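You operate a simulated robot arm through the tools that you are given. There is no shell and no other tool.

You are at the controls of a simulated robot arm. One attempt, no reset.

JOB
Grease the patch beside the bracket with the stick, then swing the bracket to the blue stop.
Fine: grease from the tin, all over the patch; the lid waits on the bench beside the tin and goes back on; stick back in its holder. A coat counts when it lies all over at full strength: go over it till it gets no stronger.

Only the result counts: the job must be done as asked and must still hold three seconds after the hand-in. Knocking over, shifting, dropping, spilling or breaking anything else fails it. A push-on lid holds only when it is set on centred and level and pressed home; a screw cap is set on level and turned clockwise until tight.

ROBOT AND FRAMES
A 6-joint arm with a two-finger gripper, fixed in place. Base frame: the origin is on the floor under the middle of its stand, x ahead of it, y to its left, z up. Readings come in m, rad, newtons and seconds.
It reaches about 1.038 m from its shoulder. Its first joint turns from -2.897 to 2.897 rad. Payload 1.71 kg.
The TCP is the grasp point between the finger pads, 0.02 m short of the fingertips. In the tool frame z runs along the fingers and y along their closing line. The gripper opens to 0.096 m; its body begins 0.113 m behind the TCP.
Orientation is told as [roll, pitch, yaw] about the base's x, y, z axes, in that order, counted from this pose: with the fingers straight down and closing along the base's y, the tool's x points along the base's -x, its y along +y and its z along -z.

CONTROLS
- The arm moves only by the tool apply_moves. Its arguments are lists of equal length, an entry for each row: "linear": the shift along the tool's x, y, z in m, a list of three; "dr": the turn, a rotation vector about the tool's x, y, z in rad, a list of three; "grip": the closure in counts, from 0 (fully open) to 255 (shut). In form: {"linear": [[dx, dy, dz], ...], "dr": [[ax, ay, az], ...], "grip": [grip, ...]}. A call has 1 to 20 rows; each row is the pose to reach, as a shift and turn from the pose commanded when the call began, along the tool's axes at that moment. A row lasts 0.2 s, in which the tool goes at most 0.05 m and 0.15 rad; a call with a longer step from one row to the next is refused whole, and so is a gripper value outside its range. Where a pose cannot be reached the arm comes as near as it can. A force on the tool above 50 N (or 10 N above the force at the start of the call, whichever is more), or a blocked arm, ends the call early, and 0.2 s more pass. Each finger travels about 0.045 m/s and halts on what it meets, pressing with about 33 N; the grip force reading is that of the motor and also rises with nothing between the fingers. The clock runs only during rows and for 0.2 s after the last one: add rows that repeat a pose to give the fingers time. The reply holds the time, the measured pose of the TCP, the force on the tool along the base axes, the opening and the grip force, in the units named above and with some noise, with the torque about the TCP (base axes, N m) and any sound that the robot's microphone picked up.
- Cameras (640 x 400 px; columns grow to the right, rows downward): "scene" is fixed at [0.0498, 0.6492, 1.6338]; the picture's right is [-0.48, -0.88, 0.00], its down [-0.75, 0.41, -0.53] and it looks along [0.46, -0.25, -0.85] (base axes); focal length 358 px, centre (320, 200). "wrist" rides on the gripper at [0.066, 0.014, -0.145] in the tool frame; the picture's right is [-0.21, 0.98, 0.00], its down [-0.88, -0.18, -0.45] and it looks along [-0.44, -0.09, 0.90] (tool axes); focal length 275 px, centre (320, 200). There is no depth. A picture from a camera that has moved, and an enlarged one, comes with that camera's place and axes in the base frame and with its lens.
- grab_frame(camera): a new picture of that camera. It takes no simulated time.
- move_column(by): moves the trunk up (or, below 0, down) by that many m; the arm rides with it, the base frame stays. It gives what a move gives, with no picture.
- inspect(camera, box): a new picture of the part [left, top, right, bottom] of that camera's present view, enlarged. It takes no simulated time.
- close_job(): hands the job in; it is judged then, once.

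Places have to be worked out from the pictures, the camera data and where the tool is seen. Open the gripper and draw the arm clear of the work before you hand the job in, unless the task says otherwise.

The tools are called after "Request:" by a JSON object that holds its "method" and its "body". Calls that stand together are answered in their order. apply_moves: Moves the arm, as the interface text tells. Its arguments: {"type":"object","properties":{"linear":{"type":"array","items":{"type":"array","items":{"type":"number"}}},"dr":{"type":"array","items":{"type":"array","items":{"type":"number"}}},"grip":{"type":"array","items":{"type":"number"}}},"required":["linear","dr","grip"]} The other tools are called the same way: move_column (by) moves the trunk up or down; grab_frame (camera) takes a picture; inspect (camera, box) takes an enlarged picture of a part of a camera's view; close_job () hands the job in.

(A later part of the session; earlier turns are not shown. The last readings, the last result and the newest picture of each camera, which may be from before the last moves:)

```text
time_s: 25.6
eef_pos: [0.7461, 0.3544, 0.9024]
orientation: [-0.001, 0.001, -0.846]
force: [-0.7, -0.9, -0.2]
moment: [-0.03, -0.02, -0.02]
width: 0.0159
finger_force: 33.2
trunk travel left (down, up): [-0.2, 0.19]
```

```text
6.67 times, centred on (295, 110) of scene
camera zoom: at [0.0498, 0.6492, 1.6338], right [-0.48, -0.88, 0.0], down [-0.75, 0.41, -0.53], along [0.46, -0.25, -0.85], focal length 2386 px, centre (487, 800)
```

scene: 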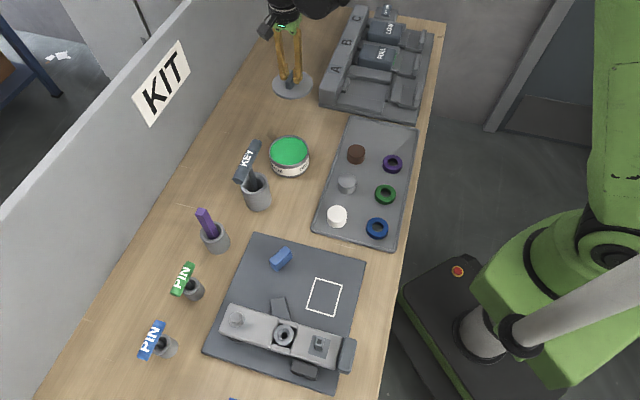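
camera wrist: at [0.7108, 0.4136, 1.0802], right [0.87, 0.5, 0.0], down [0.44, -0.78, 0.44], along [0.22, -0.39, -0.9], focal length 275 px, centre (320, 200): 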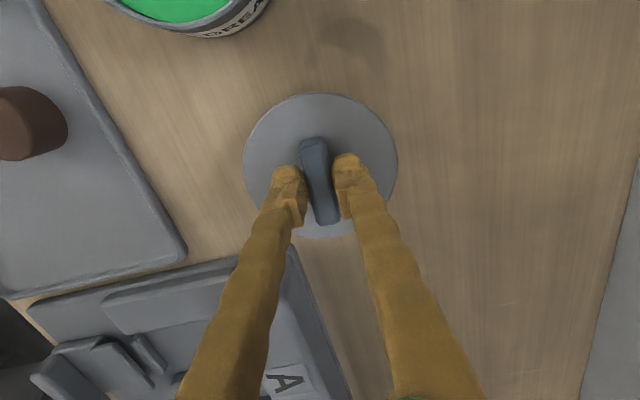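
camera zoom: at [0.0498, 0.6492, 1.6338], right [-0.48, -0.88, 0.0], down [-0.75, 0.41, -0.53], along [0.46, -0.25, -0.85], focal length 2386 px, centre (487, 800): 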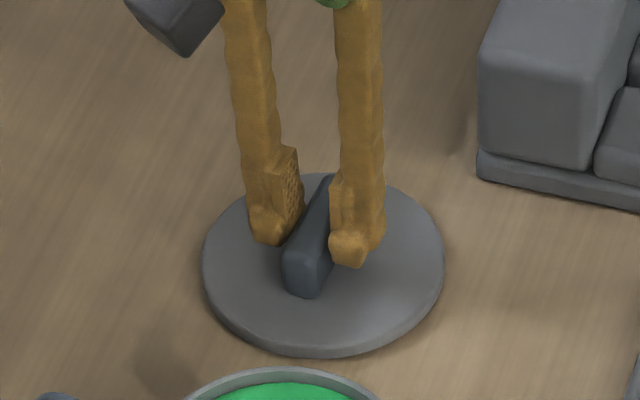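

Request:
{"method": "apply_moves", "body": {"linear": [[0, 0, 0.001], [0, 0, 0.002], [0, 0, 0.003], [0, 0, 0.003]], "dr": [[0, 0, 0], [0, 0, 0], [0, 0, 0], [0, 0, 0]], "grip": [255, 255, 255, 255]}}

Request:
{"method": "inspect", "body": {"camera": "scene", "box": [255, 80, 335, 140]}}

```text
time_s: 26.6
eef_pos: [0.7439, 0.3544, 0.8999]
orientation: [-0.002, -0.001, -0.846]
force: [2.1, 2.4, 17.4]
moment: [-0.47, -0.48, 0.06]
width: 0.0155
finger_force: 33.4
trunk travel left (down, up): [-0.2, 0.19]
```

```text
6.67 times, centred on (295, 110) of scene
camera zoom: at [0.0498, 0.6492, 1.6338], right [-0.48, -0.88, 0.0], down [-0.75, 0.41, -0.53], along [0.46, -0.25, -0.85], focal length 2386 px, centre (487, 800)
```

zoom: 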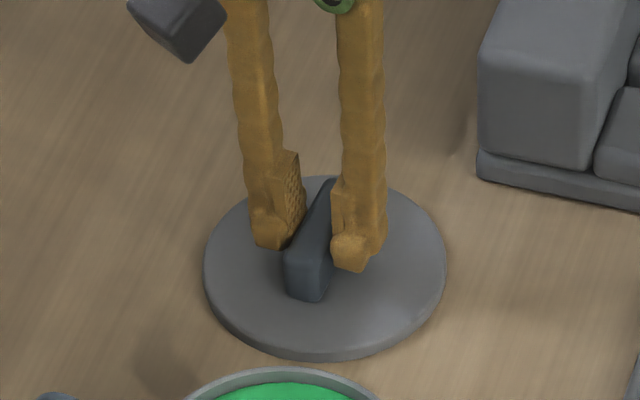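

The lid touches the bench (17 N). I'll ease up 1.5 mm, open the fingers, and rise.

Request:
{"method": "apply_moves", "body": {"linear": [[0, 0, -0.0015], [0, 0, -0.0015], [0, 0, -0.0015], [0, 0, -0.0015], [0, 0, -0.0015], [0, 0, -0.0015], [0, 0, -0.0015], [0, 0, -0.02], [0, 0, -0.05], [0, 0, -0.09], [0, 0, -0.13], [0, 0, -0.17], [0, 0, -0.2]], "dr": [[0, 0, 0], [0, 0, 0], [0, 0, 0], [0, 0, 0], [0, 0, 0], [0, 0, 0], [0, 0, 0], [0, 0, 0], [0, 0, 0], [0, 0, 0], [0, 0, 0], [0, 0, 0], [0, 0, 0]], "grip": [230, 200, 160, 120, 80, 40, 0, 0, 0, 0, 0, 0, 0]}}

Request:
{"method": "grab_frame", "body": {"camera": "wrist"}}

Request:
{"method": "grab_frame", "body": {"camera": "scene"}}

```text
time_s: 29.4
eef_pos: [0.7439, 0.3543, 1.1003]
orientation: [-0.002, 0.0, -0.843]
force: [-0.1, 0.3, -0.2]
moment: [0.0, 0.01, -0.01]
width: 0.0958
finger_force: 0.1
trunk travel left (down, up): [-0.2, 0.19]
```

```text
taken
camera wrist: at [0.7114, 0.4124, 1.2451], right [0.87, 0.5, 0.0], down [0.44, -0.78, 0.44], along [0.22, -0.39, -0.9], focal length 275 px, centre (320, 200)
```

wrist: 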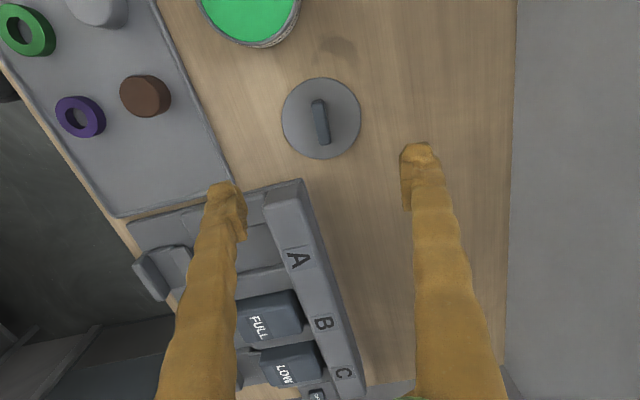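

```text
taken
```

scene: 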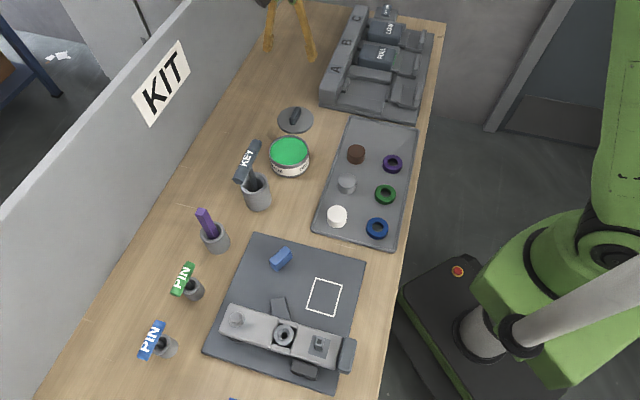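

The lid rests on the bench beside the tin. Next the stick near (0.465, 0.684): I'll rise, then travel above the leaning KEY handle to a spot over the stick.

Request:
{"method": "apply_moves", "body": {"linear": [[0, 0, -0.04], [0, 0, -0.08], [0.03, 0.001, -0.1], [0.066, 0.002, -0.1], [0.102, 0.003, -0.1], [0.138, 0.004, -0.1], [0.174, 0.005, -0.1], [0.21, 0.006, -0.1], [0.246, 0.007, -0.1], [0.282, 0.008, -0.1], [0.318, 0.009, -0.1], [0.354, 0.01, -0.1], [0.39, 0.011, -0.1], [0.432, 0.0112, -0.1], [0.432, 0.0112, -0.1]], "dr": [[0, 0, 0], [0, 0, 0], [0, 0, 0], [0, 0, 0], [0, 0, 0], [0, 0, 0], [0, 0, 0], [0, 0, 0], [0, 0, 0], [0, 0, 0], [0, 0, -0.02], [0, 0, -0.04], [0, 0, -0.06], [0, 0, -0.06], [0, 0, -0.06]], "grip": [0, 0, 0, 0, 0, 0, 0, 0, 0, 0, 0, 0, 0, 0, 0]}}

Request:
{"method": "grab_frame", "body": {"camera": "wrist"}}

Request:
{"method": "grab_frame", "body": {"camera": "scene"}}

```text
time_s: 32.6
eef_pos: [0.4656, 0.6838, 1.1998]
orientation: [-0.001, -0.001, -0.784]
force: [-0.5, 0.5, -0.1]
moment: [-0.04, -0.02, 0.02]
width: 0.0961
finger_force: 0.1
trunk travel left (down, up): [-0.2, 0.19]
```

```text
taken
camera wrist: at [0.4294, 0.7407, 1.345], right [0.84, 0.55, 0.0], down [0.49, -0.75, 0.45], along [0.24, -0.37, -0.9], focal length 275 px, centre (320, 200)
```

wrist: 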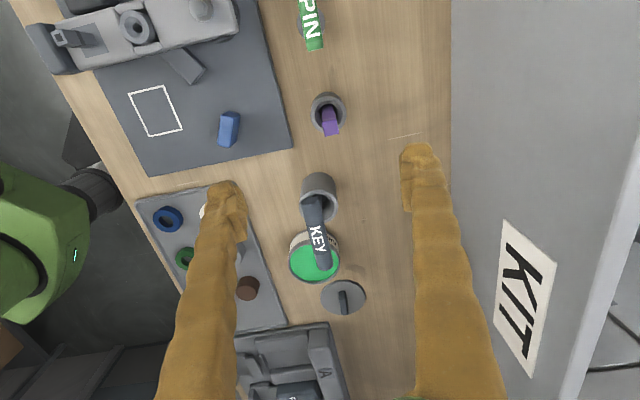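

```text
taken
```

scene: 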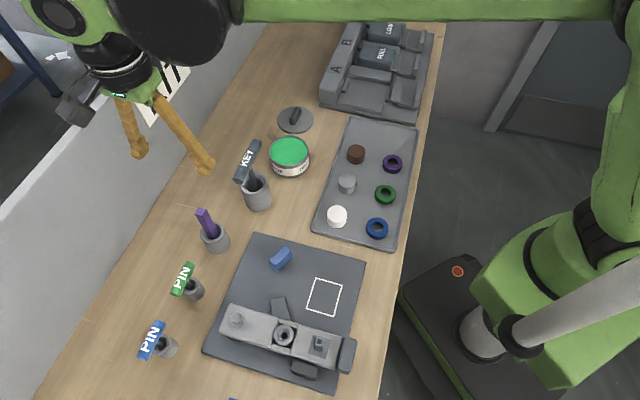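

Request:
{"method": "inspect", "body": {"camera": "wrist", "box": [290, 70, 370, 150]}}

Request:
{"method": "inspect", "body": {"camera": "scene", "box": [180, 190, 250, 260]}}

```text
5.00 times, centred on (330, 110) of wrist
camera zoom: at [0.4294, 0.7407, 1.345], right [0.84, 0.55, 0.0], down [0.49, -0.75, 0.45], along [0.24, -0.37, -0.9], focal length 1376 px, centre (270, 650)
```

zoom: 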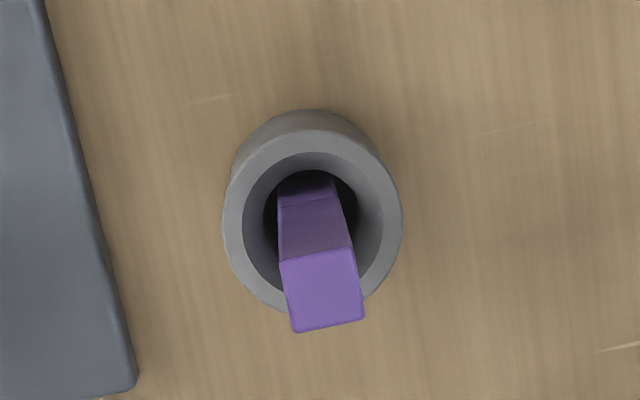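

```text
5.71 times, centred on (215, 225) of scene
camera zoom: at [0.0498, 0.6492, 1.6338], right [-0.48, -0.88, 0.0], down [-0.75, 0.41, -0.53], along [0.46, -0.25, -0.85], focal length 2045 px, centre (920, 57)
```

zoom: 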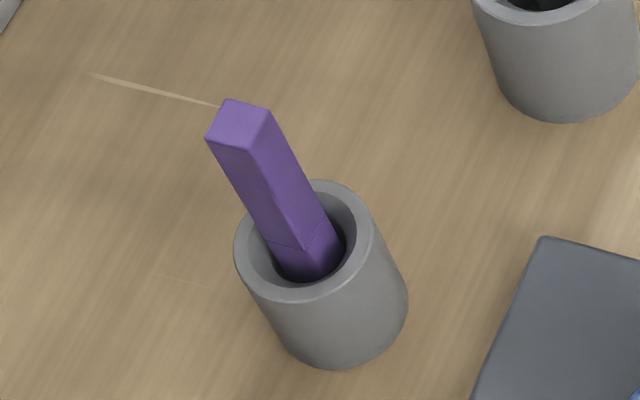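

The stick is a ~17 mm square prism aligned with the tool, top near (0.477, 0.690, ~1.015), holder mouth ~52 mm wide at z≈0.93. I'll centre over it and come down partway to recheck.

Request:
{"method": "apply_moves", "body": {"linear": [[-0.0037, 0.0124, 0.01], [-0.0037, 0.0124, 0.04], [-0.0037, 0.0124, 0.07], [-0.0037, 0.0124, 0.1], [-0.0037, 0.0124, 0.12], [-0.0037, 0.0124, 0.14], [-0.0037, 0.0124, 0.14]], "dr": [[0, 0, 0], [0, 0, 0], [0, 0, 0], [0, 0, 0], [0, 0, 0], [0, 0, 0], [0, 0, 0]], "grip": [0, 0, 0, 0, 0, 0, 0]}}

Request:
{"method": "inspect", "body": {"camera": "wrist", "box": [220, 90, 420, 230]}}

Request:
{"method": "inspect", "body": {"camera": "scene", "box": [140, 140, 280, 260]}}

```text
time_s: 34.2
eef_pos: [0.4801, 0.6922, 1.0594]
orientation: [-0.003, -0.001, -0.786]
force: [-0.2, 0.8, -0.5]
moment: [-0.01, 0.0, 0.02]
width: 0.0961
finger_force: 0.0
trunk travel left (down, up): [-0.2, 0.19]
```

```text
2.86 times, centred on (320, 160) of wrist
camera zoom: at [0.4439, 0.748, 1.2054], right [0.84, 0.55, 0.0], down [0.49, -0.75, 0.44], along [0.24, -0.37, -0.9], focal length 786 px, centre (320, 314)
```

zoom: 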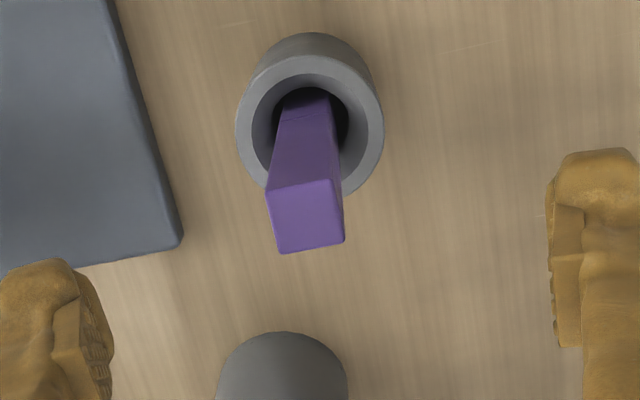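

```text
3.33 times, centred on (210, 200) of scene
camera zoom: at [0.0498, 0.6492, 1.6338], right [-0.48, -0.88, 0.0], down [-0.75, 0.41, -0.53], along [0.46, -0.25, -0.85], focal length 1193 px, centre (687, 200)
```

zoom: 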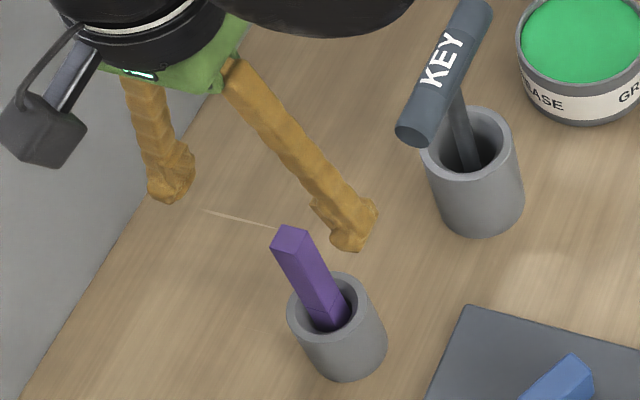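

Refined: stick top ≈(0.4764, 0.692, 1.02), standing upright in the holder (rim z≈0.925). I'll shift −3.5 mm along tool y, lower to TCP z≈0.995 and close.

Request:
{"method": "apply_moves", "body": {"linear": [[0.001, -0.0035, 0.01], [0.001, -0.0035, 0.03], [0.001, -0.0035, 0.05], [0.001, -0.0035, 0.0644], [0.001, -0.0035, 0.0644], [0.001, -0.0035, 0.0644], [0.001, -0.0035, 0.0644], [0.001, -0.0035, 0.0644], [0.001, -0.0035, 0.0644], [0.001, -0.0035, 0.0644], [0.001, -0.0035, 0.0644], [0.001, -0.0035, 0.0644]], "dr": [[0, 0, 0], [0, 0, 0], [0, 0, 0], [0, 0, 0], [0, 0, 0], [0, 0, 0], [0, 0, 0], [0, 0, 0], [0, 0, 0], [0, 0, 0], [0, 0, 0], [0, 0, 0]], "grip": [0, 0, 0, 0, 60, 100, 140, 170, 200, 225, 255, 255]}}

Request:
{"method": "inspect", "body": {"camera": "wrist", "box": [220, 90, 420, 250]}}

Request:
{"method": "inspect", "body": {"camera": "scene", "box": [140, 140, 280, 260]}}

```text
time_s: 36.8
eef_pos: [0.4748, 0.6894, 0.9934]
orientation: [-0.001, 0.0, -0.786]
force: [0.8, -0.8, 0.5]
moment: [-0.03, 0.02, -0.01]
width: 0.0163
finger_force: 32.8
trunk travel left (down, up): [-0.2, 0.19]
```

```text
2.50 times, centred on (320, 170) of wrist
camera zoom: at [0.4382, 0.7455, 1.1404], right [0.84, 0.55, 0.0], down [0.49, -0.75, 0.44], along [0.24, -0.37, -0.9], focal length 688 px, centre (320, 275)
```

zoom: 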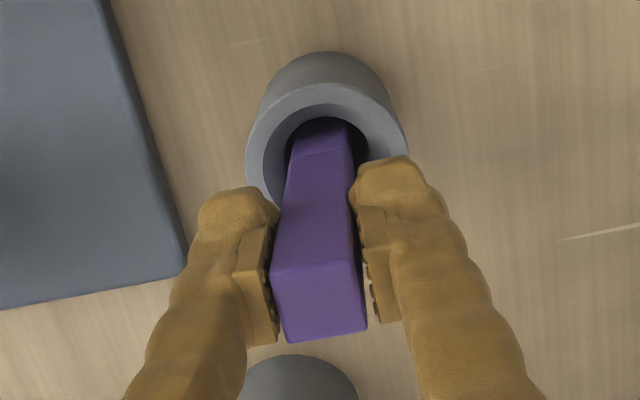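

```text
3.33 times, centred on (210, 200) of scene
camera zoom: at [0.0498, 0.6492, 1.6338], right [-0.48, -0.88, 0.0], down [-0.75, 0.41, -0.53], along [0.46, -0.25, -0.85], focal length 1193 px, centre (687, 200)
```

zoom: 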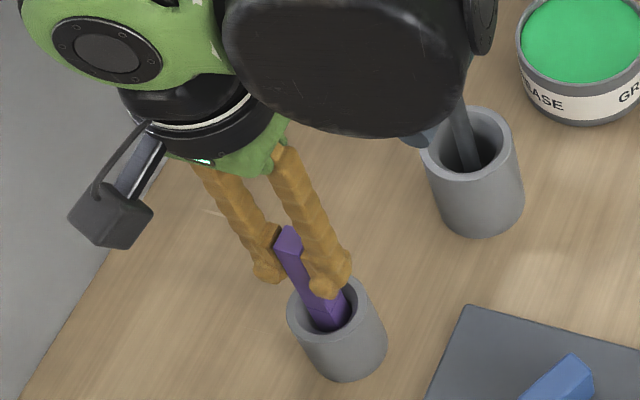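

Stick gripped (0.0163 m). I'll lift it straight out and skirt around the KEY handle toward the tin.

Request:
{"method": "apply_moves", "body": {"linear": [[0, 0, -0.02], [0, 0, -0.05], [0, 0, -0.09], [0, 0, -0.13], [0, 0, -0.17], [0, 0, -0.207], [0, -0.037, -0.207], [0, -0.074, -0.207], [0, -0.111, -0.207], [0, -0.1485, -0.207], [-0.04, -0.152, -0.207], [-0.08, -0.156, -0.207], [-0.12, -0.16, -0.207], [-0.16, -0.163, -0.207], [-0.201, -0.1664, -0.207], [-0.201, -0.1664, -0.207]], "dr": [[0, 0, 0], [0, 0, 0], [0, 0, 0], [0, 0, 0], [0, 0, 0], [0, 0, 0], [0, 0, 0], [0, 0, 0], [0, 0, 0], [0, 0, 0], [0, 0, 0], [0, 0, 0], [0, 0, 0], [0, 0, 0], [0, 0, 0], [0, 0, 0]], "grip": [255, 255, 255, 255, 255, 255, 255, 255, 255, 255, 255, 255, 255, 255, 255, 255]}}

Request:
{"method": "grab_frame", "body": {"camera": "wrist"}}

Request:
{"method": "grab_frame", "body": {"camera": "scene"}}

```text
time_s: 40.2
eef_pos: [0.4996, 0.4289, 1.2002]
orientation: [-0.001, 0.0, -0.785]
force: [-0.2, 0.0, -0.3]
moment: [0.03, 0.06, 0.02]
width: 0.0165
finger_force: 33.1
trunk travel left (down, up): [-0.2, 0.19]
```

```text
taken
camera wrist: at [0.4641, 0.4853, 1.3462], right [0.84, 0.55, 0.0], down [0.49, -0.75, 0.44], along [0.24, -0.37, -0.9], focal length 275 px, centre (320, 200)
```

wrist: 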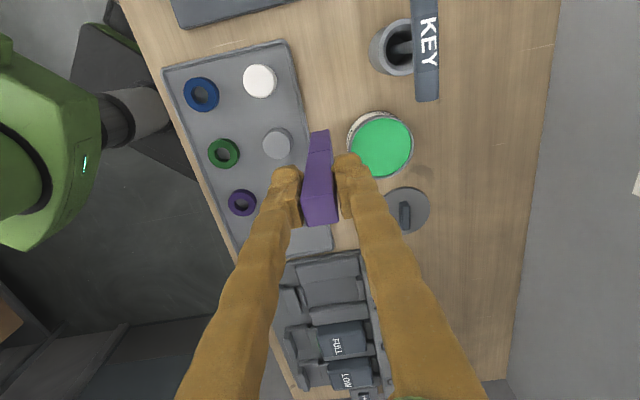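

```text
taken
```

scene: 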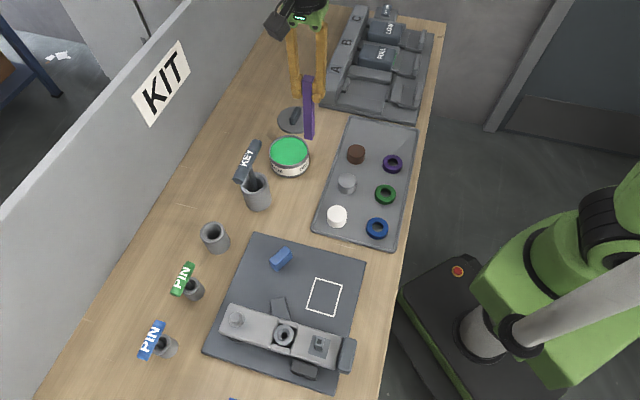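

Request:
{"method": "inspect", "body": {"camera": "wrist", "box": [270, 100, 430, 240]}}

Request:
{"method": "inspect", "body": {"camera": "scene", "box": [250, 50, 350, 180]}}

```text
2.86 times, centred on (350, 170) of wrist
camera zoom: at [0.4641, 0.4853, 1.3462], right [0.84, 0.55, 0.0], down [0.49, -0.75, 0.44], along [0.24, -0.37, -0.9], focal length 786 px, centre (234, 286)
```

zoom: 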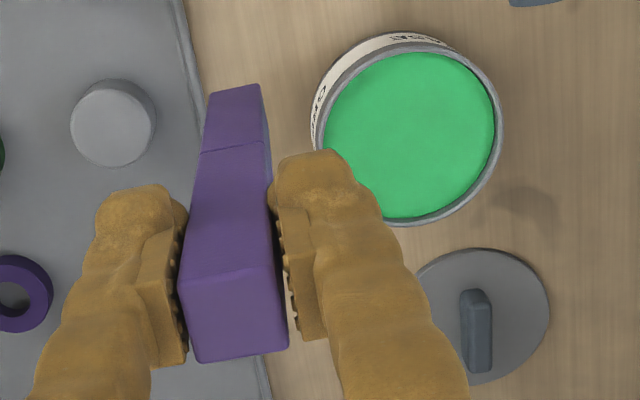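

```text
3.08 times, centred on (300, 115) of scene
camera zoom: at [0.0498, 0.6492, 1.6338], right [-0.48, -0.88, 0.0], down [-0.75, 0.41, -0.53], along [0.46, -0.25, -0.85], focal length 1101 px, centre (382, 462)
```

zoom: 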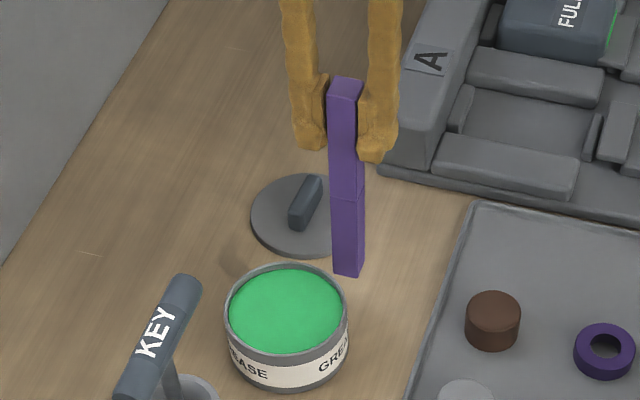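

Stick tip is ~0.130 m below the TCP; the tin (grease surface z≈0.905, inner radius ≈0.049) is now at ≈(0.6145, 0.438). I'll move over it and lower the tip to just above the grease.

Request:
{"method": "apply_moves", "body": {"linear": [[-0.025, 0.029, 0], [-0.05, 0.058, 0], [-0.0748, 0.0877, 0], [-0.0748, 0.0877, 0.03], [-0.0748, 0.0877, 0.06], [-0.0748, 0.0877, 0.09], [-0.0748, 0.0877, 0.12], [-0.0748, 0.0877, 0.14], [-0.0748, 0.0877, 0.14]], "dr": [[0, 0, 0], [0, 0, 0], [0, 0, 0], [0, 0, 0], [0, 0, 0], [0, 0, 0], [0, 0, 0], [0, 0, 0], [0, 0, 0]], "grip": [255, 255, 255, 255, 255, 255, 255, 255, 255]}}

Request:
{"method": "inspect", "body": {"camera": "wrist", "box": [220, 60, 420, 220]}}

Request:
{"method": "inspect", "body": {"camera": "scene", "box": [230, 80, 340, 190]}}

```text
time_s: 42.2
eef_pos: [0.6158, 0.4403, 1.0621]
orientation: [-0.002, 0.001, -0.786]
force: [-0.7, -0.3, -0.2]
moment: [0.02, 0.01, -0.02]
width: 0.0164
finger_force: 33.0
trunk travel left (down, up): [-0.2, 0.19]
```

```text
2.50 times, centred on (320, 140) of wrist
camera zoom: at [0.5792, 0.4964, 1.2077], right [0.84, 0.55, 0.0], down [0.49, -0.75, 0.44], along [0.24, -0.37, -0.9], focal length 688 px, centre (320, 350)
```

zoom: 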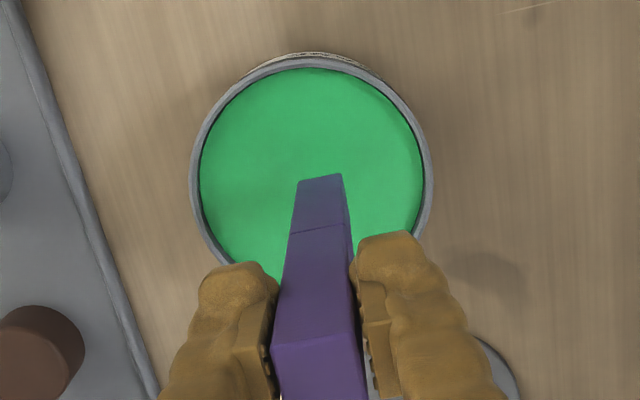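

```text
3.64 times, centred on (285, 135) of scene
camera zoom: at [0.0498, 0.6492, 1.6338], right [-0.48, -0.88, 0.0], down [-0.75, 0.41, -0.53], along [0.46, -0.25, -0.85], focal length 1301 px, centre (447, 436)
```

zoom: 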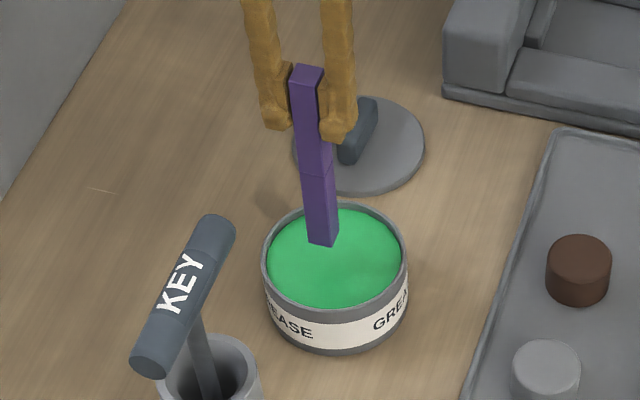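

Tip hovers inside the tin's mouth. I'll dip it about 1 cm into the grease.

Request:
{"method": "apply_moves", "body": {"linear": [[0, 0, 0.01], [0, 0, 0.02], [0, 0, 0.028], [0, 0, 0.034], [0, 0, 0.038], [0, 0, 0.038]], "dr": [[0, 0, 0], [0, 0, 0], [0, 0, 0], [0, 0, 0], [0, 0, 0], [0, 0, 0]], "grip": [255, 255, 255, 255, 255, 255]}}

Request:
{"method": "inspect", "body": {"camera": "wrist", "box": [220, 60, 420, 220]}}

Request:
{"method": "inspect", "body": {"camera": "scene", "box": [230, 80, 340, 190]}}

```text
time_s: 43.6
eef_pos: [0.6141, 0.4381, 1.0246]
orientation: [0.0, 0.001, -0.785]
force: [0.7, 1.8, 22.0]
moment: [0.07, 0.06, 0.0]
width: 0.0167
finger_force: 32.9
trunk travel left (down, up): [-0.2, 0.19]
```

```text
2.50 times, centred on (320, 140) of wrist
camera zoom: at [0.577, 0.4951, 1.1696], right [0.84, 0.55, 0.0], down [0.49, -0.75, 0.44], along [0.24, -0.37, -0.9], focal length 688 px, centre (320, 350)
```

zoom: 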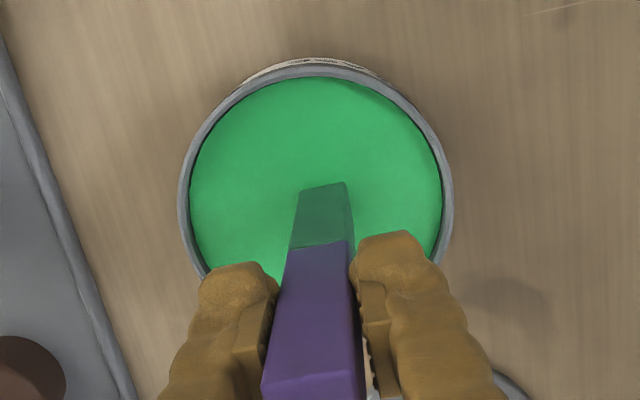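

```text
3.64 times, centred on (285, 135) of scene
camera zoom: at [0.0498, 0.6492, 1.6338], right [-0.48, -0.88, 0.0], down [-0.75, 0.41, -0.53], along [0.46, -0.25, -0.85], focal length 1301 px, centre (447, 436)
```

zoom: 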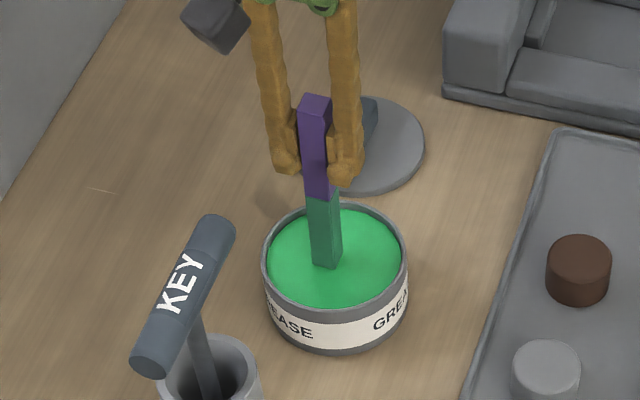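

The stick's tip section turned green—loaded (grease surface contact at TCP z≈1.025). I lift out and travel to view the patch near (0.2435, 0.533), keeping the tip well above everything.

Request:
{"method": "apply_moves", "body": {"linear": [[0, 0, -0.02], [0, 0, -0.05], [0, 0, -0.09], [0, 0, -0.13], [0.03, -0.022, -0.15], [0.06, -0.044, -0.15], [0.09, -0.066, -0.15], [0.12, -0.088, -0.15], [0.15, -0.11, -0.15], [0.18, -0.132, -0.15], [0.21, -0.154, -0.15], [0.24, -0.176, -0.15], [0.27, -0.195, -0.14], [0.27, -0.195, -0.125], [0.27, -0.195, -0.125]], "dr": [[0, 0, 0], [0, 0, 0], [0, 0, 0], [0, 0, 0], [0, 0, 0], [0, 0, 0], [0, 0, 0], [0, 0, 0], [0, 0, 0], [0, 0, 0], [0, 0, 0], [0, 0, 0], [0, 0, 0], [0, 0, 0], [0, 0, 0]], "grip": [255, 255, 255, 255, 255, 255, 255, 255, 255, 255, 255, 255, 255, 255, 255]}}

Request:
{"method": "grab_frame", "body": {"camera": "wrist"}}

Request:
{"method": "grab_frame", "body": {"camera": "scene"}}

```text
time_s: 46.8
eef_pos: [0.288, 0.4927, 1.148]
orientation: [-0.001, 0.0, -0.786]
force: [-0.6, -0.3, -0.5]
moment: [0.0, -0.02, 0.01]
width: 0.0167
finger_force: 33.6
trunk travel left (down, up): [-0.2, 0.19]
```

```text
taken
camera wrist: at [0.2509, 0.5484, 1.2944], right [0.84, 0.55, 0.0], down [0.49, -0.75, 0.44], along [0.24, -0.37, -0.9], focal length 275 px, centre (320, 200)
```

wrist: 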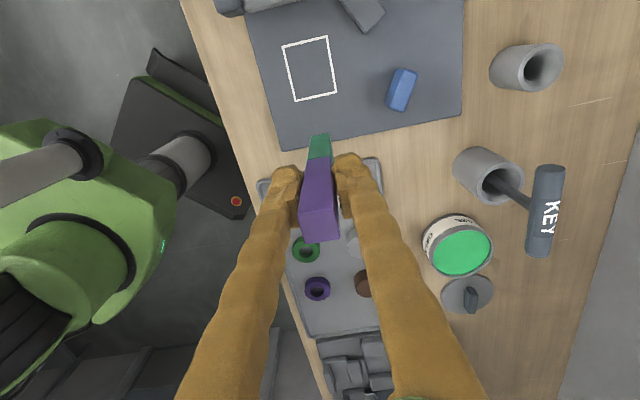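

```text
taken
```

scene: 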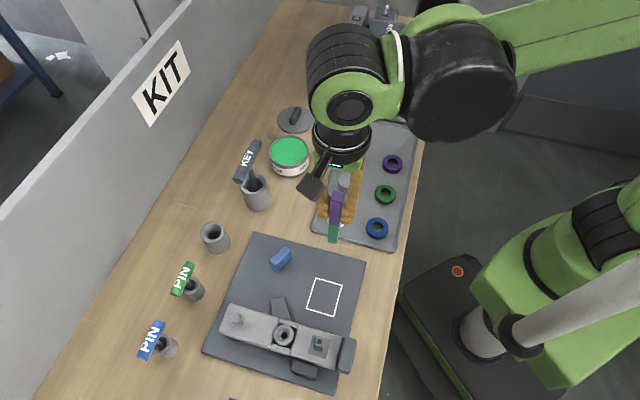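

Request:
{"method": "inspect", "body": {"camera": "wrist", "box": [270, 20, 350, 110]}}

Request:
{"method": "inspect", "body": {"camera": "scene", "box": [290, 265, 360, 330]}}

```text
4.44 times, centred on (310, 65) of wrist
camera zoom: at [0.2509, 0.5484, 1.2944], right [0.84, 0.55, 0.0], down [0.49, -0.75, 0.44], along [0.24, -0.37, -0.9], focal length 1224 px, centre (364, 800)
```

zoom: 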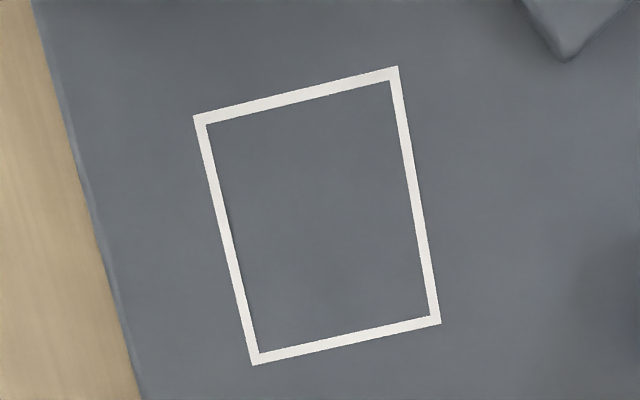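

```text
6.15 times, centred on (325, 298) of scene
camera zoom: at [0.0498, 0.6492, 1.6338], right [-0.48, -0.88, 0.0], down [-0.75, 0.41, -0.53], along [0.46, -0.25, -0.85], focal length 2202 px, centre (289, -400)
```

zoom: 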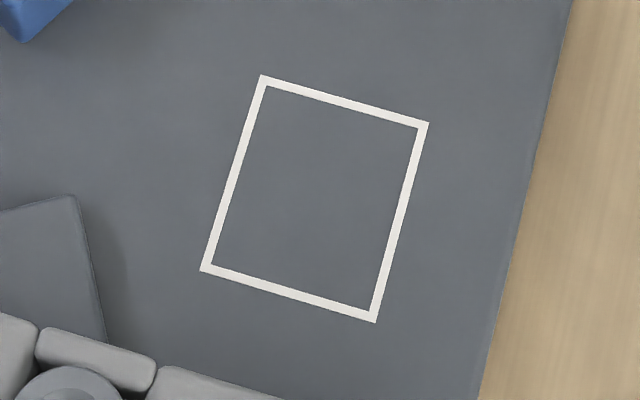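

Patch centre works out to ≈(0.244, 0.535), outer outline 62 mm (u) × 72 mm (v), aligned with my tool axes. I'll move over its centre and lower to just above expected contact (TCP ≈1.018).

Request:
{"method": "apply_moves", "body": {"linear": [[0.02, -0.0004, 0], [0.04, -0.0008, 0], [0.061, -0.0012, 0.01], [0.061, -0.0012, 0.04], [0.061, -0.0012, 0.07], [0.061, -0.0012, 0.1], [0.061, -0.0012, 0.12], [0.061, -0.0012, 0.13], [0.061, -0.0012, 0.13]], "dr": [[0, 0, 0], [0, 0, 0], [0, 0, 0], [0, 0, 0], [0, 0, 0], [0, 0, 0], [0, 0, 0], [0, 0, 0], [0, 0, 0]], "grip": [255, 255, 255, 255, 255, 255, 255, 255, 255]}}

Request:
{"method": "inspect", "body": {"camera": "wrist", "box": [250, 60, 410, 200]}}

Request:
{"method": "inspect", "body": {"camera": "scene", "box": [260, 220, 400, 350]}}

```text
time_s: 48.8
eef_pos: [0.243, 0.5341, 1.0188]
orientation: [-0.002, 0.001, -0.786]
force: [0.3, 0.3, -0.3]
moment: [0.01, -0.05, -0.01]
width: 0.0165
finger_force: 32.5
trunk travel left (down, up): [-0.2, 0.19]
```

```text
2.86 times, centred on (330, 130) of wrist
camera zoom: at [0.2063, 0.5907, 1.1647], right [0.84, 0.55, 0.0], down [0.49, -0.75, 0.44], along [0.24, -0.37, -0.9], focal length 786 px, centre (291, 400)
```

zoom: 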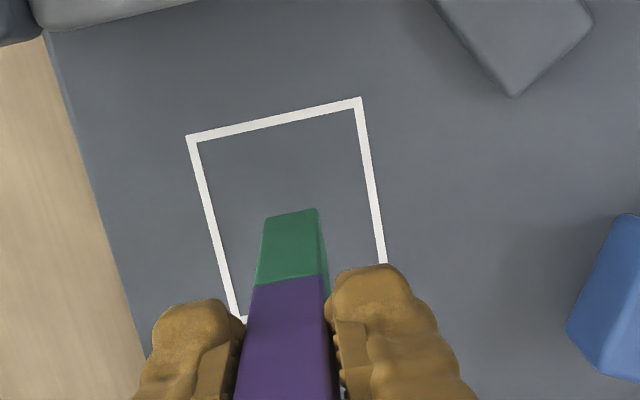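

```text
3.08 times, centred on (330, 285) of scene
camera zoom: at [0.0498, 0.6492, 1.6338], right [-0.48, -0.88, 0.0], down [-0.75, 0.41, -0.53], along [0.46, -0.25, -0.85], focal length 1101 px, centre (289, -62)
```

zoom: 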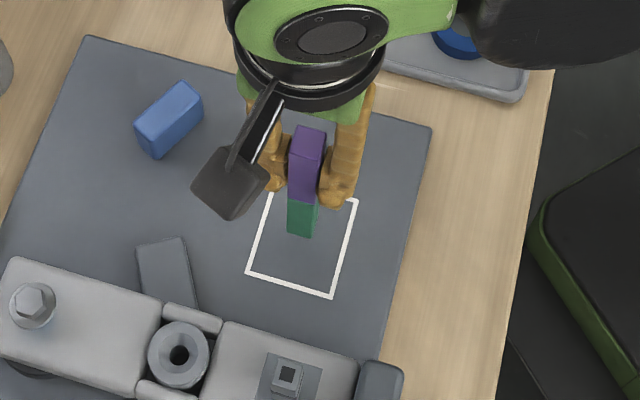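

Tip is over the patch centre. I'll lower in small steps until light contact.

Request:
{"method": "apply_moves", "body": {"linear": [[0, 0, 0.003], [0, 0, 0.006], [0, 0, 0.008], [0, 0, 0.008]], "dr": [[0, 0, 0], [0, 0, 0], [0, 0, 0], [0, 0, 0]], "grip": [255, 255, 255, 255]}}

```text
time_s: 49.8
eef_pos: [0.242, 0.5351, 1.0112]
orientation: [-0.002, 0.0, -0.785]
force: [-0.4, -0.3, -1.4]
moment: [0.03, -0.01, 0.04]
width: 0.0166
finger_force: 32.6
trunk travel left (down, up): [-0.2, 0.19]
```

Request:
{"method": "apply_moves", "body": {"linear": [[0, 0, 0.002], [0, 0, 0.004], [0, 0, 0.004]], "dr": [[0, 0, 0], [0, 0, 0], [0, 0, 0]], "grip": [255, 255, 255]}}

Request:
{"method": "inspect", "body": {"camera": "wrist", "box": [250, 60, 410, 200]}}

```text
time_s: 50.6
eef_pos: [0.2409, 0.5342, 1.0056]
orientation: [-0.002, 0.001, -0.786]
force: [-0.1, 0.0, -1.0]
moment: [0.0, 0.05, 0.0]
width: 0.0166
finger_force: 32.8
trunk travel left (down, up): [-0.2, 0.19]
```

```text
2.86 times, centred on (330, 130) of wrist
camera zoom: at [0.2052, 0.5905, 1.1524], right [0.84, 0.55, 0.0], down [0.49, -0.75, 0.44], along [0.24, -0.37, -0.9], focal length 786 px, centre (291, 400)
```

zoom: 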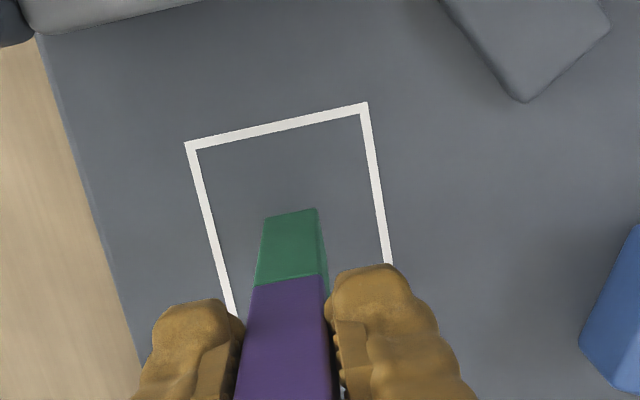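

Request:
{"method": "apply_moves", "body": {"linear": [[0, 0, 0.002], [0, 0, 0.004], [0, 0, 0.004]], "dr": [[0, 0, 0], [0, 0, 0], [0, 0, 0]], "grip": [255, 255, 255]}}

Request:
{"method": "inspect", "body": {"camera": "scene", "box": [290, 255, 370, 325]}}

```text
time_s: 51.4
eef_pos: [0.2413, 0.5336, 1.0037]
orientation: [-0.001, 0.0, -0.785]
force: [0.0, 0.7, 0.2]
moment: [0.02, 0.0, 0.01]
width: 0.0163
finger_force: 33.1
trunk travel left (down, up): [-0.2, 0.19]
```

```text
5.71 times, centred on (330, 290) of scene
camera zoom: at [0.0498, 0.6492, 1.6338], right [-0.48, -0.88, 0.0], down [-0.75, 0.41, -0.53], along [0.46, -0.25, -0.85], focal length 2045 px, centre (263, -314)
```

zoom: 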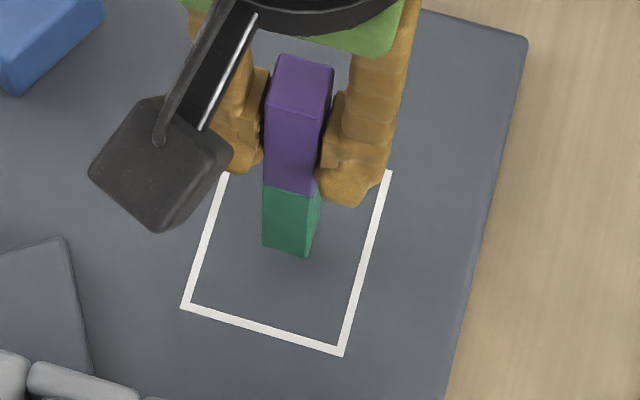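

Request:
{"method": "apply_moves", "body": {"linear": [[0, 0, 0.002], [0, 0, 0.004], [0, 0, 0.004]], "dr": [[0, 0, 0], [0, 0, 0], [0, 0, 0]], "grip": [255, 255, 255]}}

Request:
{"method": "inspect", "body": {"camera": "scene", "box": [290, 255, 370, 325]}}

```text
time_s: 52.2
eef_pos: [0.2413, 0.5347, 0.9987]
orientation: [-0.002, 0.001, -0.785]
force: [0.2, 0.2, -0.8]
moment: [-0.02, -0.01, -0.01]
width: 0.0168
finger_force: 33.1
trunk travel left (down, up): [-0.2, 0.19]
```

```text
5.71 times, centred on (330, 290) of scene
camera zoom: at [0.0498, 0.6492, 1.6338], right [-0.48, -0.88, 0.0], down [-0.75, 0.41, -0.53], along [0.46, -0.25, -0.85], focal length 2045 px, centre (263, -314)
```

zoom: 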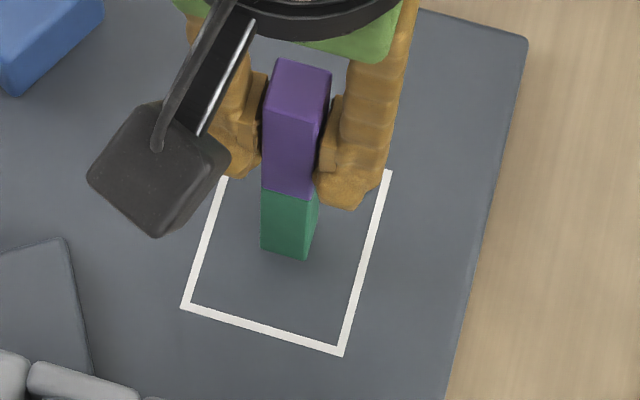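

Request:
{"method": "apply_moves", "body": {"linear": [[0, 0, 0.001], [0, 0, 0.002], [0, 0, 0.002]], "dr": [[0, 0, 0], [0, 0, 0], [0, 0, 0]], "grip": [255, 255, 255]}}

```text
time_s: 53.0
eef_pos: [0.2416, 0.5333, 0.9972]
orientation: [-0.001, -0.002, -0.786]
force: [-0.2, -0.8, -0.6]
moment: [-0.03, 0.01, 0.02]
width: 0.0164
finger_force: 32.8
trunk travel left (down, up): [-0.2, 0.19]
```

Request:
{"method": "apply_moves", "body": {"linear": [[0, 0, 0.001], [0, 0, 0.002], [0, 0, 0.002]], "dr": [[0, 0, 0], [0, 0, 0], [0, 0, 0]], "grip": [255, 255, 255]}}

```text
time_s: 53.8
eef_pos: [0.2418, 0.5331, 0.9952]
orientation: [-0.002, -0.001, -0.783]
force: [-0.6, -0.4, -0.3]
moment: [0.0, 0.02, 0.02]
width: 0.0166
finger_force: 32.6
trunk travel left (down, up): [-0.2, 0.19]
```

Request:
{"method": "apply_moves", "body": {"linear": [[0, 0, 0.001], [0, 0, 0.002], [0, 0, 0.003], [0, 0, 0.003]], "dr": [[0, 0, 0], [0, 0, 0], [0, 0, 0], [0, 0, 0]], "grip": [255, 255, 255, 255]}}

Request:
{"method": "inspect", "body": {"camera": "scene", "box": [290, 255, 370, 325]}}

Request:
{"method": "inspect", "body": {"camera": "wrist", "box": [250, 60, 410, 200]}}

```text
time_s: 54.8
eef_pos: [0.242, 0.5346, 0.9922]
orientation: [-0.002, 0.0, -0.786]
force: [-0.4, -0.5, -0.7]
moment: [0.01, -0.03, -0.01]
width: 0.0164
finger_force: 32.8
trunk travel left (down, up): [-0.2, 0.19]
```

```text
5.71 times, centred on (330, 290) of scene
camera zoom: at [0.0498, 0.6492, 1.6338], right [-0.48, -0.88, 0.0], down [-0.75, 0.41, -0.53], along [0.46, -0.25, -0.85], focal length 2045 px, centre (263, -314)
```

zoom: 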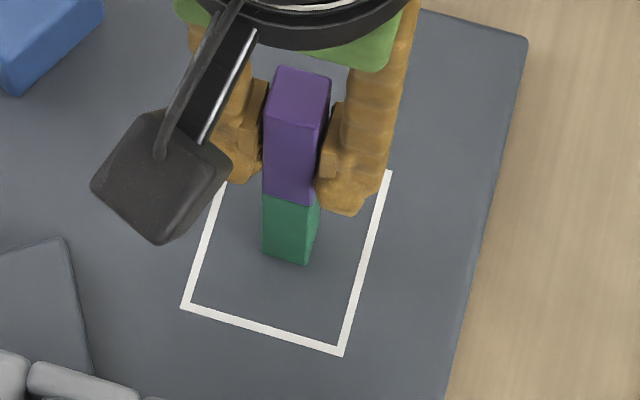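

```text
2.86 times, centred on (330, 130) of wrist
camera zoom: at [0.2059, 0.59, 1.1379], right [0.84, 0.55, 0.0], down [0.49, -0.75, 0.44], along [0.24, -0.37, -0.9], focal length 786 px, centre (291, 400)
```

zoom: 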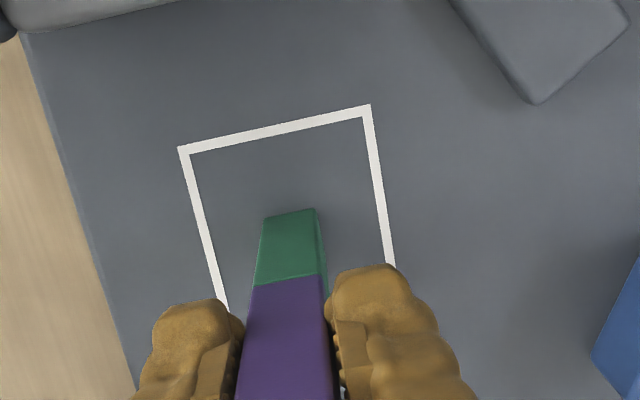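

Request:
{"method": "apply_moves", "body": {"linear": [[0, 0, 0.001], [0, 0, 0.002], [0, 0, 0.003], [0, 0, 0.003]], "dr": [[0, 0, 0], [0, 0, 0], [0, 0, 0], [0, 0, 0]], "grip": [255, 255, 255, 255]}}

Request:
{"method": "inspect", "body": {"camera": "scene", "box": [290, 255, 370, 325]}}

```text
time_s: 55.8
eef_pos: [0.2425, 0.5327, 0.9905]
orientation: [0.001, 0.002, -0.784]
force: [0.7, 1.4, 25.4]
moment: [0.05, 0.0, 0.02]
width: 0.0163
finger_force: 33.3
trunk travel left (down, up): [-0.2, 0.19]
```

```text
5.71 times, centred on (330, 290) of scene
camera zoom: at [0.0498, 0.6492, 1.6338], right [-0.48, -0.88, 0.0], down [-0.75, 0.41, -0.53], along [0.46, -0.25, -0.85], focal length 2045 px, centre (263, -314)
```

zoom: 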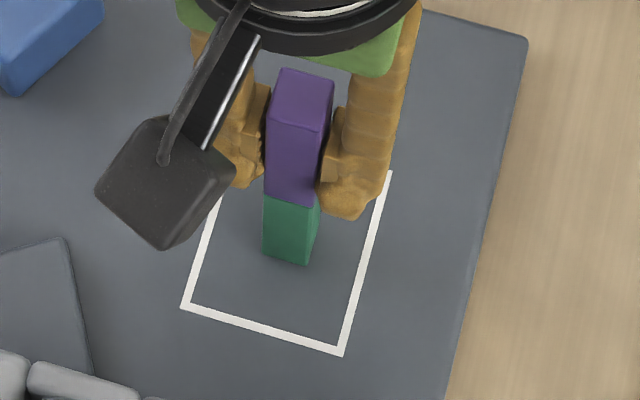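

Contact: 25 N at TCP z≈0.990. I'll ease off about 1 mm and look at the tip relative to the outline.

Request:
{"method": "apply_moves", "body": {"linear": [[0, 0, -0.001], [0, 0, -0.001]], "dr": [[0, 0, 0], [0, 0, 0]], "grip": [255, 255]}}

Request:
{"method": "inspect", "body": {"camera": "wrist", "box": [270, 80, 380, 180]}}

Request:
{"method": "inspect", "body": {"camera": "scene", "box": [300, 270, 350, 320]}}

```text
time_s: 56.4
eef_pos: [0.2426, 0.5346, 0.9898]
orientation: [-0.003, 0.001, -0.785]
force: [-1.8, 1.6, 5.6]
moment: [0.12, 0.18, 0.0]
width: 0.0167
finger_force: 32.9
trunk travel left (down, up): [-0.2, 0.19]
```

```text
4.00 times, centred on (325, 130) of wrist
camera zoom: at [0.2057, 0.5901, 1.1353], right [0.84, 0.55, 0.0], down [0.49, -0.75, 0.44], along [0.24, -0.37, -0.9], focal length 1101 px, centre (300, 480)
```

zoom: 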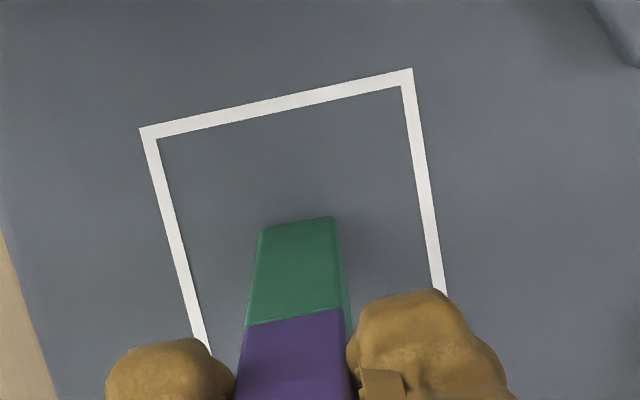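

```text
8.00 times, centred on (325, 295) of scene
camera zoom: at [0.0498, 0.6492, 1.6338], right [-0.48, -0.88, 0.0], down [-0.75, 0.41, -0.53], along [0.46, -0.25, -0.85], focal length 2863 px, centre (280, -560)
```

zoom: 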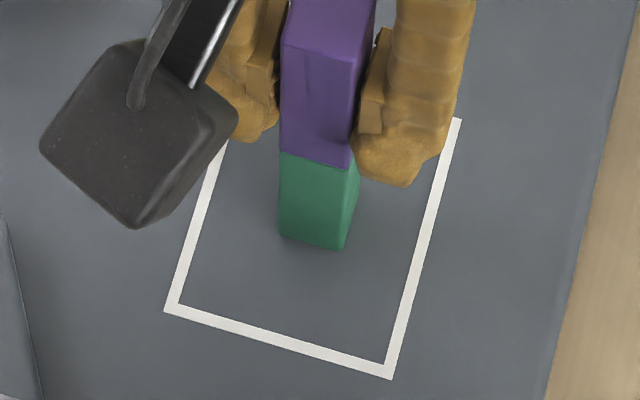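

The tip centre sits within ~1.5 mm of the patch centre with a light 6 N contact. I'll do one test stroke toward the bracket-side edge and check that it leaves a coat.

Request:
{"method": "apply_moves", "body": {"linear": [[0.008, 0.001, 0], [0.016, 0.001, 0], [0.0235, 0.001, 0], [0.0275, 0.001, 0], [0.0275, 0.001, 0]], "dr": [[0, 0, 0], [0, 0, 0], [0, 0, 0], [0, 0, 0], [0, 0, 0]], "grip": [255, 255, 255, 255, 255]}}

Request:
{"method": "inspect", "body": {"camera": "wrist", "box": [250, 60, 410, 200]}}

Request:
{"method": "inspect", "body": {"camera": "scene", "box": [290, 260, 360, 330]}}

```text
time_s: 57.6
eef_pos: [0.2222, 0.5542, 0.9886]
orientation: [-0.002, -0.001, -0.785]
force: [-1.1, 0.5, 0.9]
moment: [0.02, 0.05, 0.04]
width: 0.0166
finger_force: 33.2
trunk travel left (down, up): [-0.2, 0.19]
```

```text
2.86 times, centred on (330, 130) of wrist
camera zoom: at [0.1867, 0.6105, 1.1353], right [0.84, 0.55, 0.0], down [0.49, -0.75, 0.44], along [0.24, -0.37, -0.9], focal length 786 px, centre (291, 400)
```

zoom: 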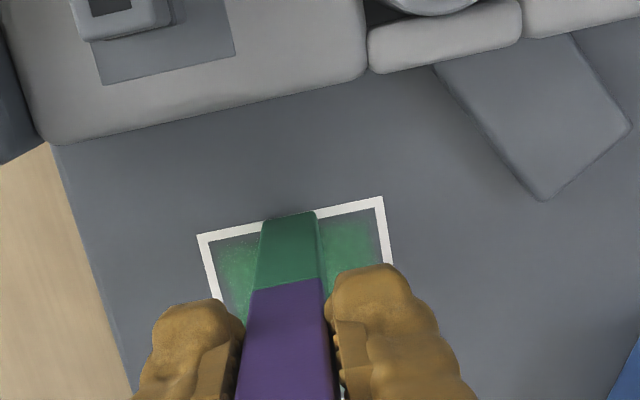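

```text
5.71 times, centred on (325, 295) of scene
camera zoom: at [0.0498, 0.6492, 1.6338], right [-0.48, -0.88, 0.0], down [-0.75, 0.41, -0.53], along [0.46, -0.25, -0.85], focal length 2045 px, centre (291, -343)
```

zoom: 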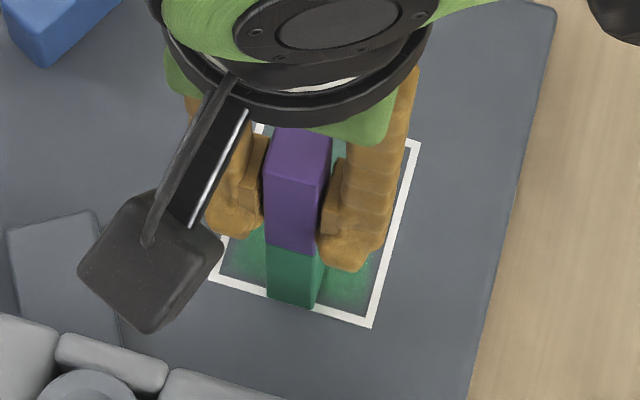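

The stroke leaves a green coat, wider than the stick and clipped to the patch. Now a full serpentine over the patch with a slightly firmer touch.

Request:
{"method": "apply_moves", "body": {"linear": [[0, 0.009, 0.0005], [0, 0.02, 0.0005], [-0.0133, 0.02, 0.0005], [-0.0265, 0.02, 0.0005], [-0.04, 0.02, 0.0005], [-0.053, 0.02, 0.0005], [-0.053, 0.01, 0.0005], [-0.04, 0.01, 0.0005], [-0.0265, 0.01, 0.0005], [-0.0133, 0.01, 0.0005], [0, 0.01, 0.0005], [0, 0, 0.0005], [-0.0133, 0, 0.0005], [-0.0265, 0, 0.0005], [-0.04, 0, 0.0005], [-0.053, 0, 0.0005], [-0.053, -0.01, 0.0005], [-0.04, -0.01, 0.0005], [-0.0265, -0.01, 0.0005], [-0.0133, -0.01, 0.0005]], "dr": [[0, 0, 0], [0, 0, 0], [0, 0, 0], [0, 0, 0], [0, 0, 0], [0, 0, 0], [0, 0, 0], [0, 0, 0], [0, 0, 0], [0, 0, 0], [0, 0, 0], [0, 0, 0], [0, 0, 0], [0, 0, 0], [0, 0, 0], [0, 0, 0], [0, 0, 0], [0, 0, 0], [0, 0, 0], [0, 0, 0]], "grip": [255, 255, 255, 255, 255, 255, 255, 255, 255, 255, 255, 255, 255, 255, 255, 255, 255, 255, 255, 255]}}

```text
time_s: 61.8
eef_pos: [0.2246, 0.537, 0.9893]
orientation: [-0.001, 0.0, -0.786]
force: [-0.3, -0.3, -0.8]
moment: [0.05, 0.04, 0.01]
width: 0.0166
finger_force: 32.8
trunk travel left (down, up): [-0.2, 0.19]
```

Request:
{"method": "apply_moves", "body": {"linear": [[0.0133, 0, 0.0005], [0.0133, -0.01, 0.0007], [0, -0.01, 0.0007], [-0.0133, -0.01, 0.0007], [-0.0267, -0.01, 0.0007], [-0.04, -0.01, 0.0007], [-0.04, 0.01, 0.0007], [-0.04, 0.01, 0.0007]], "dr": [[0, 0, 0], [0, 0, 0], [0, 0, 0], [0, 0, 0], [0, 0, 0], [0, 0, 0], [0, 0, 0], [0, 0, 0]], "grip": [255, 255, 255, 255, 255, 255, 255, 255]}}

Request:
{"method": "inspect", "body": {"camera": "wrist", "box": [240, 40, 400, 180]}}

Request:
{"method": "inspect", "body": {"camera": "scene", "box": [290, 260, 360, 330]}}

```text
time_s: 63.6
eef_pos: [0.2606, 0.5163, 0.9882]
orientation: [-0.001, -0.001, -0.783]
force: [-1.3, -1.3, 8.1]
moment: [-0.1, 0.1, 0.02]
width: 0.0166
finger_force: 33.1
trunk travel left (down, up): [-0.2, 0.19]
```

```text
2.86 times, centred on (320, 110) of wrist
camera zoom: at [0.2244, 0.5724, 1.1343], right [0.84, 0.55, 0.0], down [0.49, -0.75, 0.44], along [0.24, -0.37, -0.9], focal length 786 px, centre (320, 457)
```

zoom: 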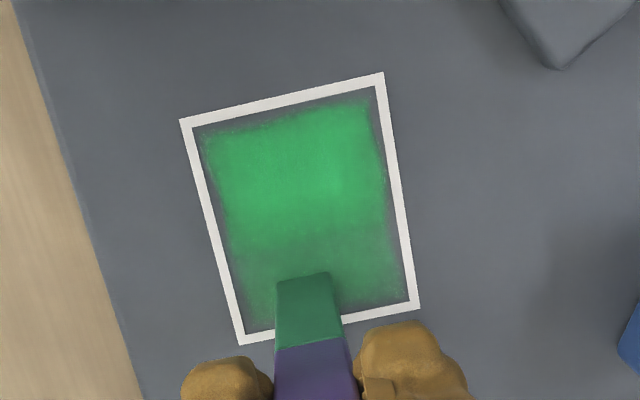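

```text
5.71 times, centred on (325, 295) of scene
camera zoom: at [0.0498, 0.6492, 1.6338], right [-0.48, -0.88, 0.0], down [-0.75, 0.41, -0.53], along [0.46, -0.25, -0.85], focal length 2045 px, centre (291, -343)
```

zoom: 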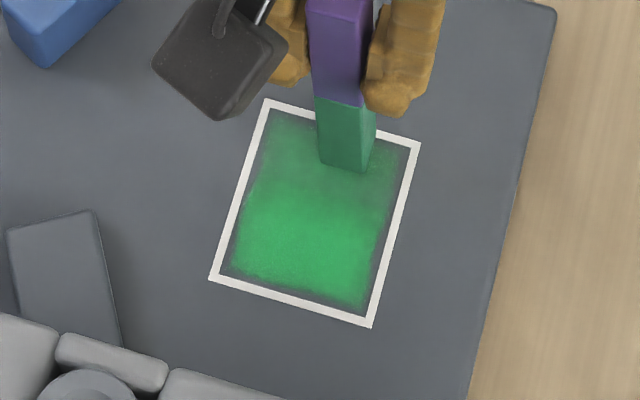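

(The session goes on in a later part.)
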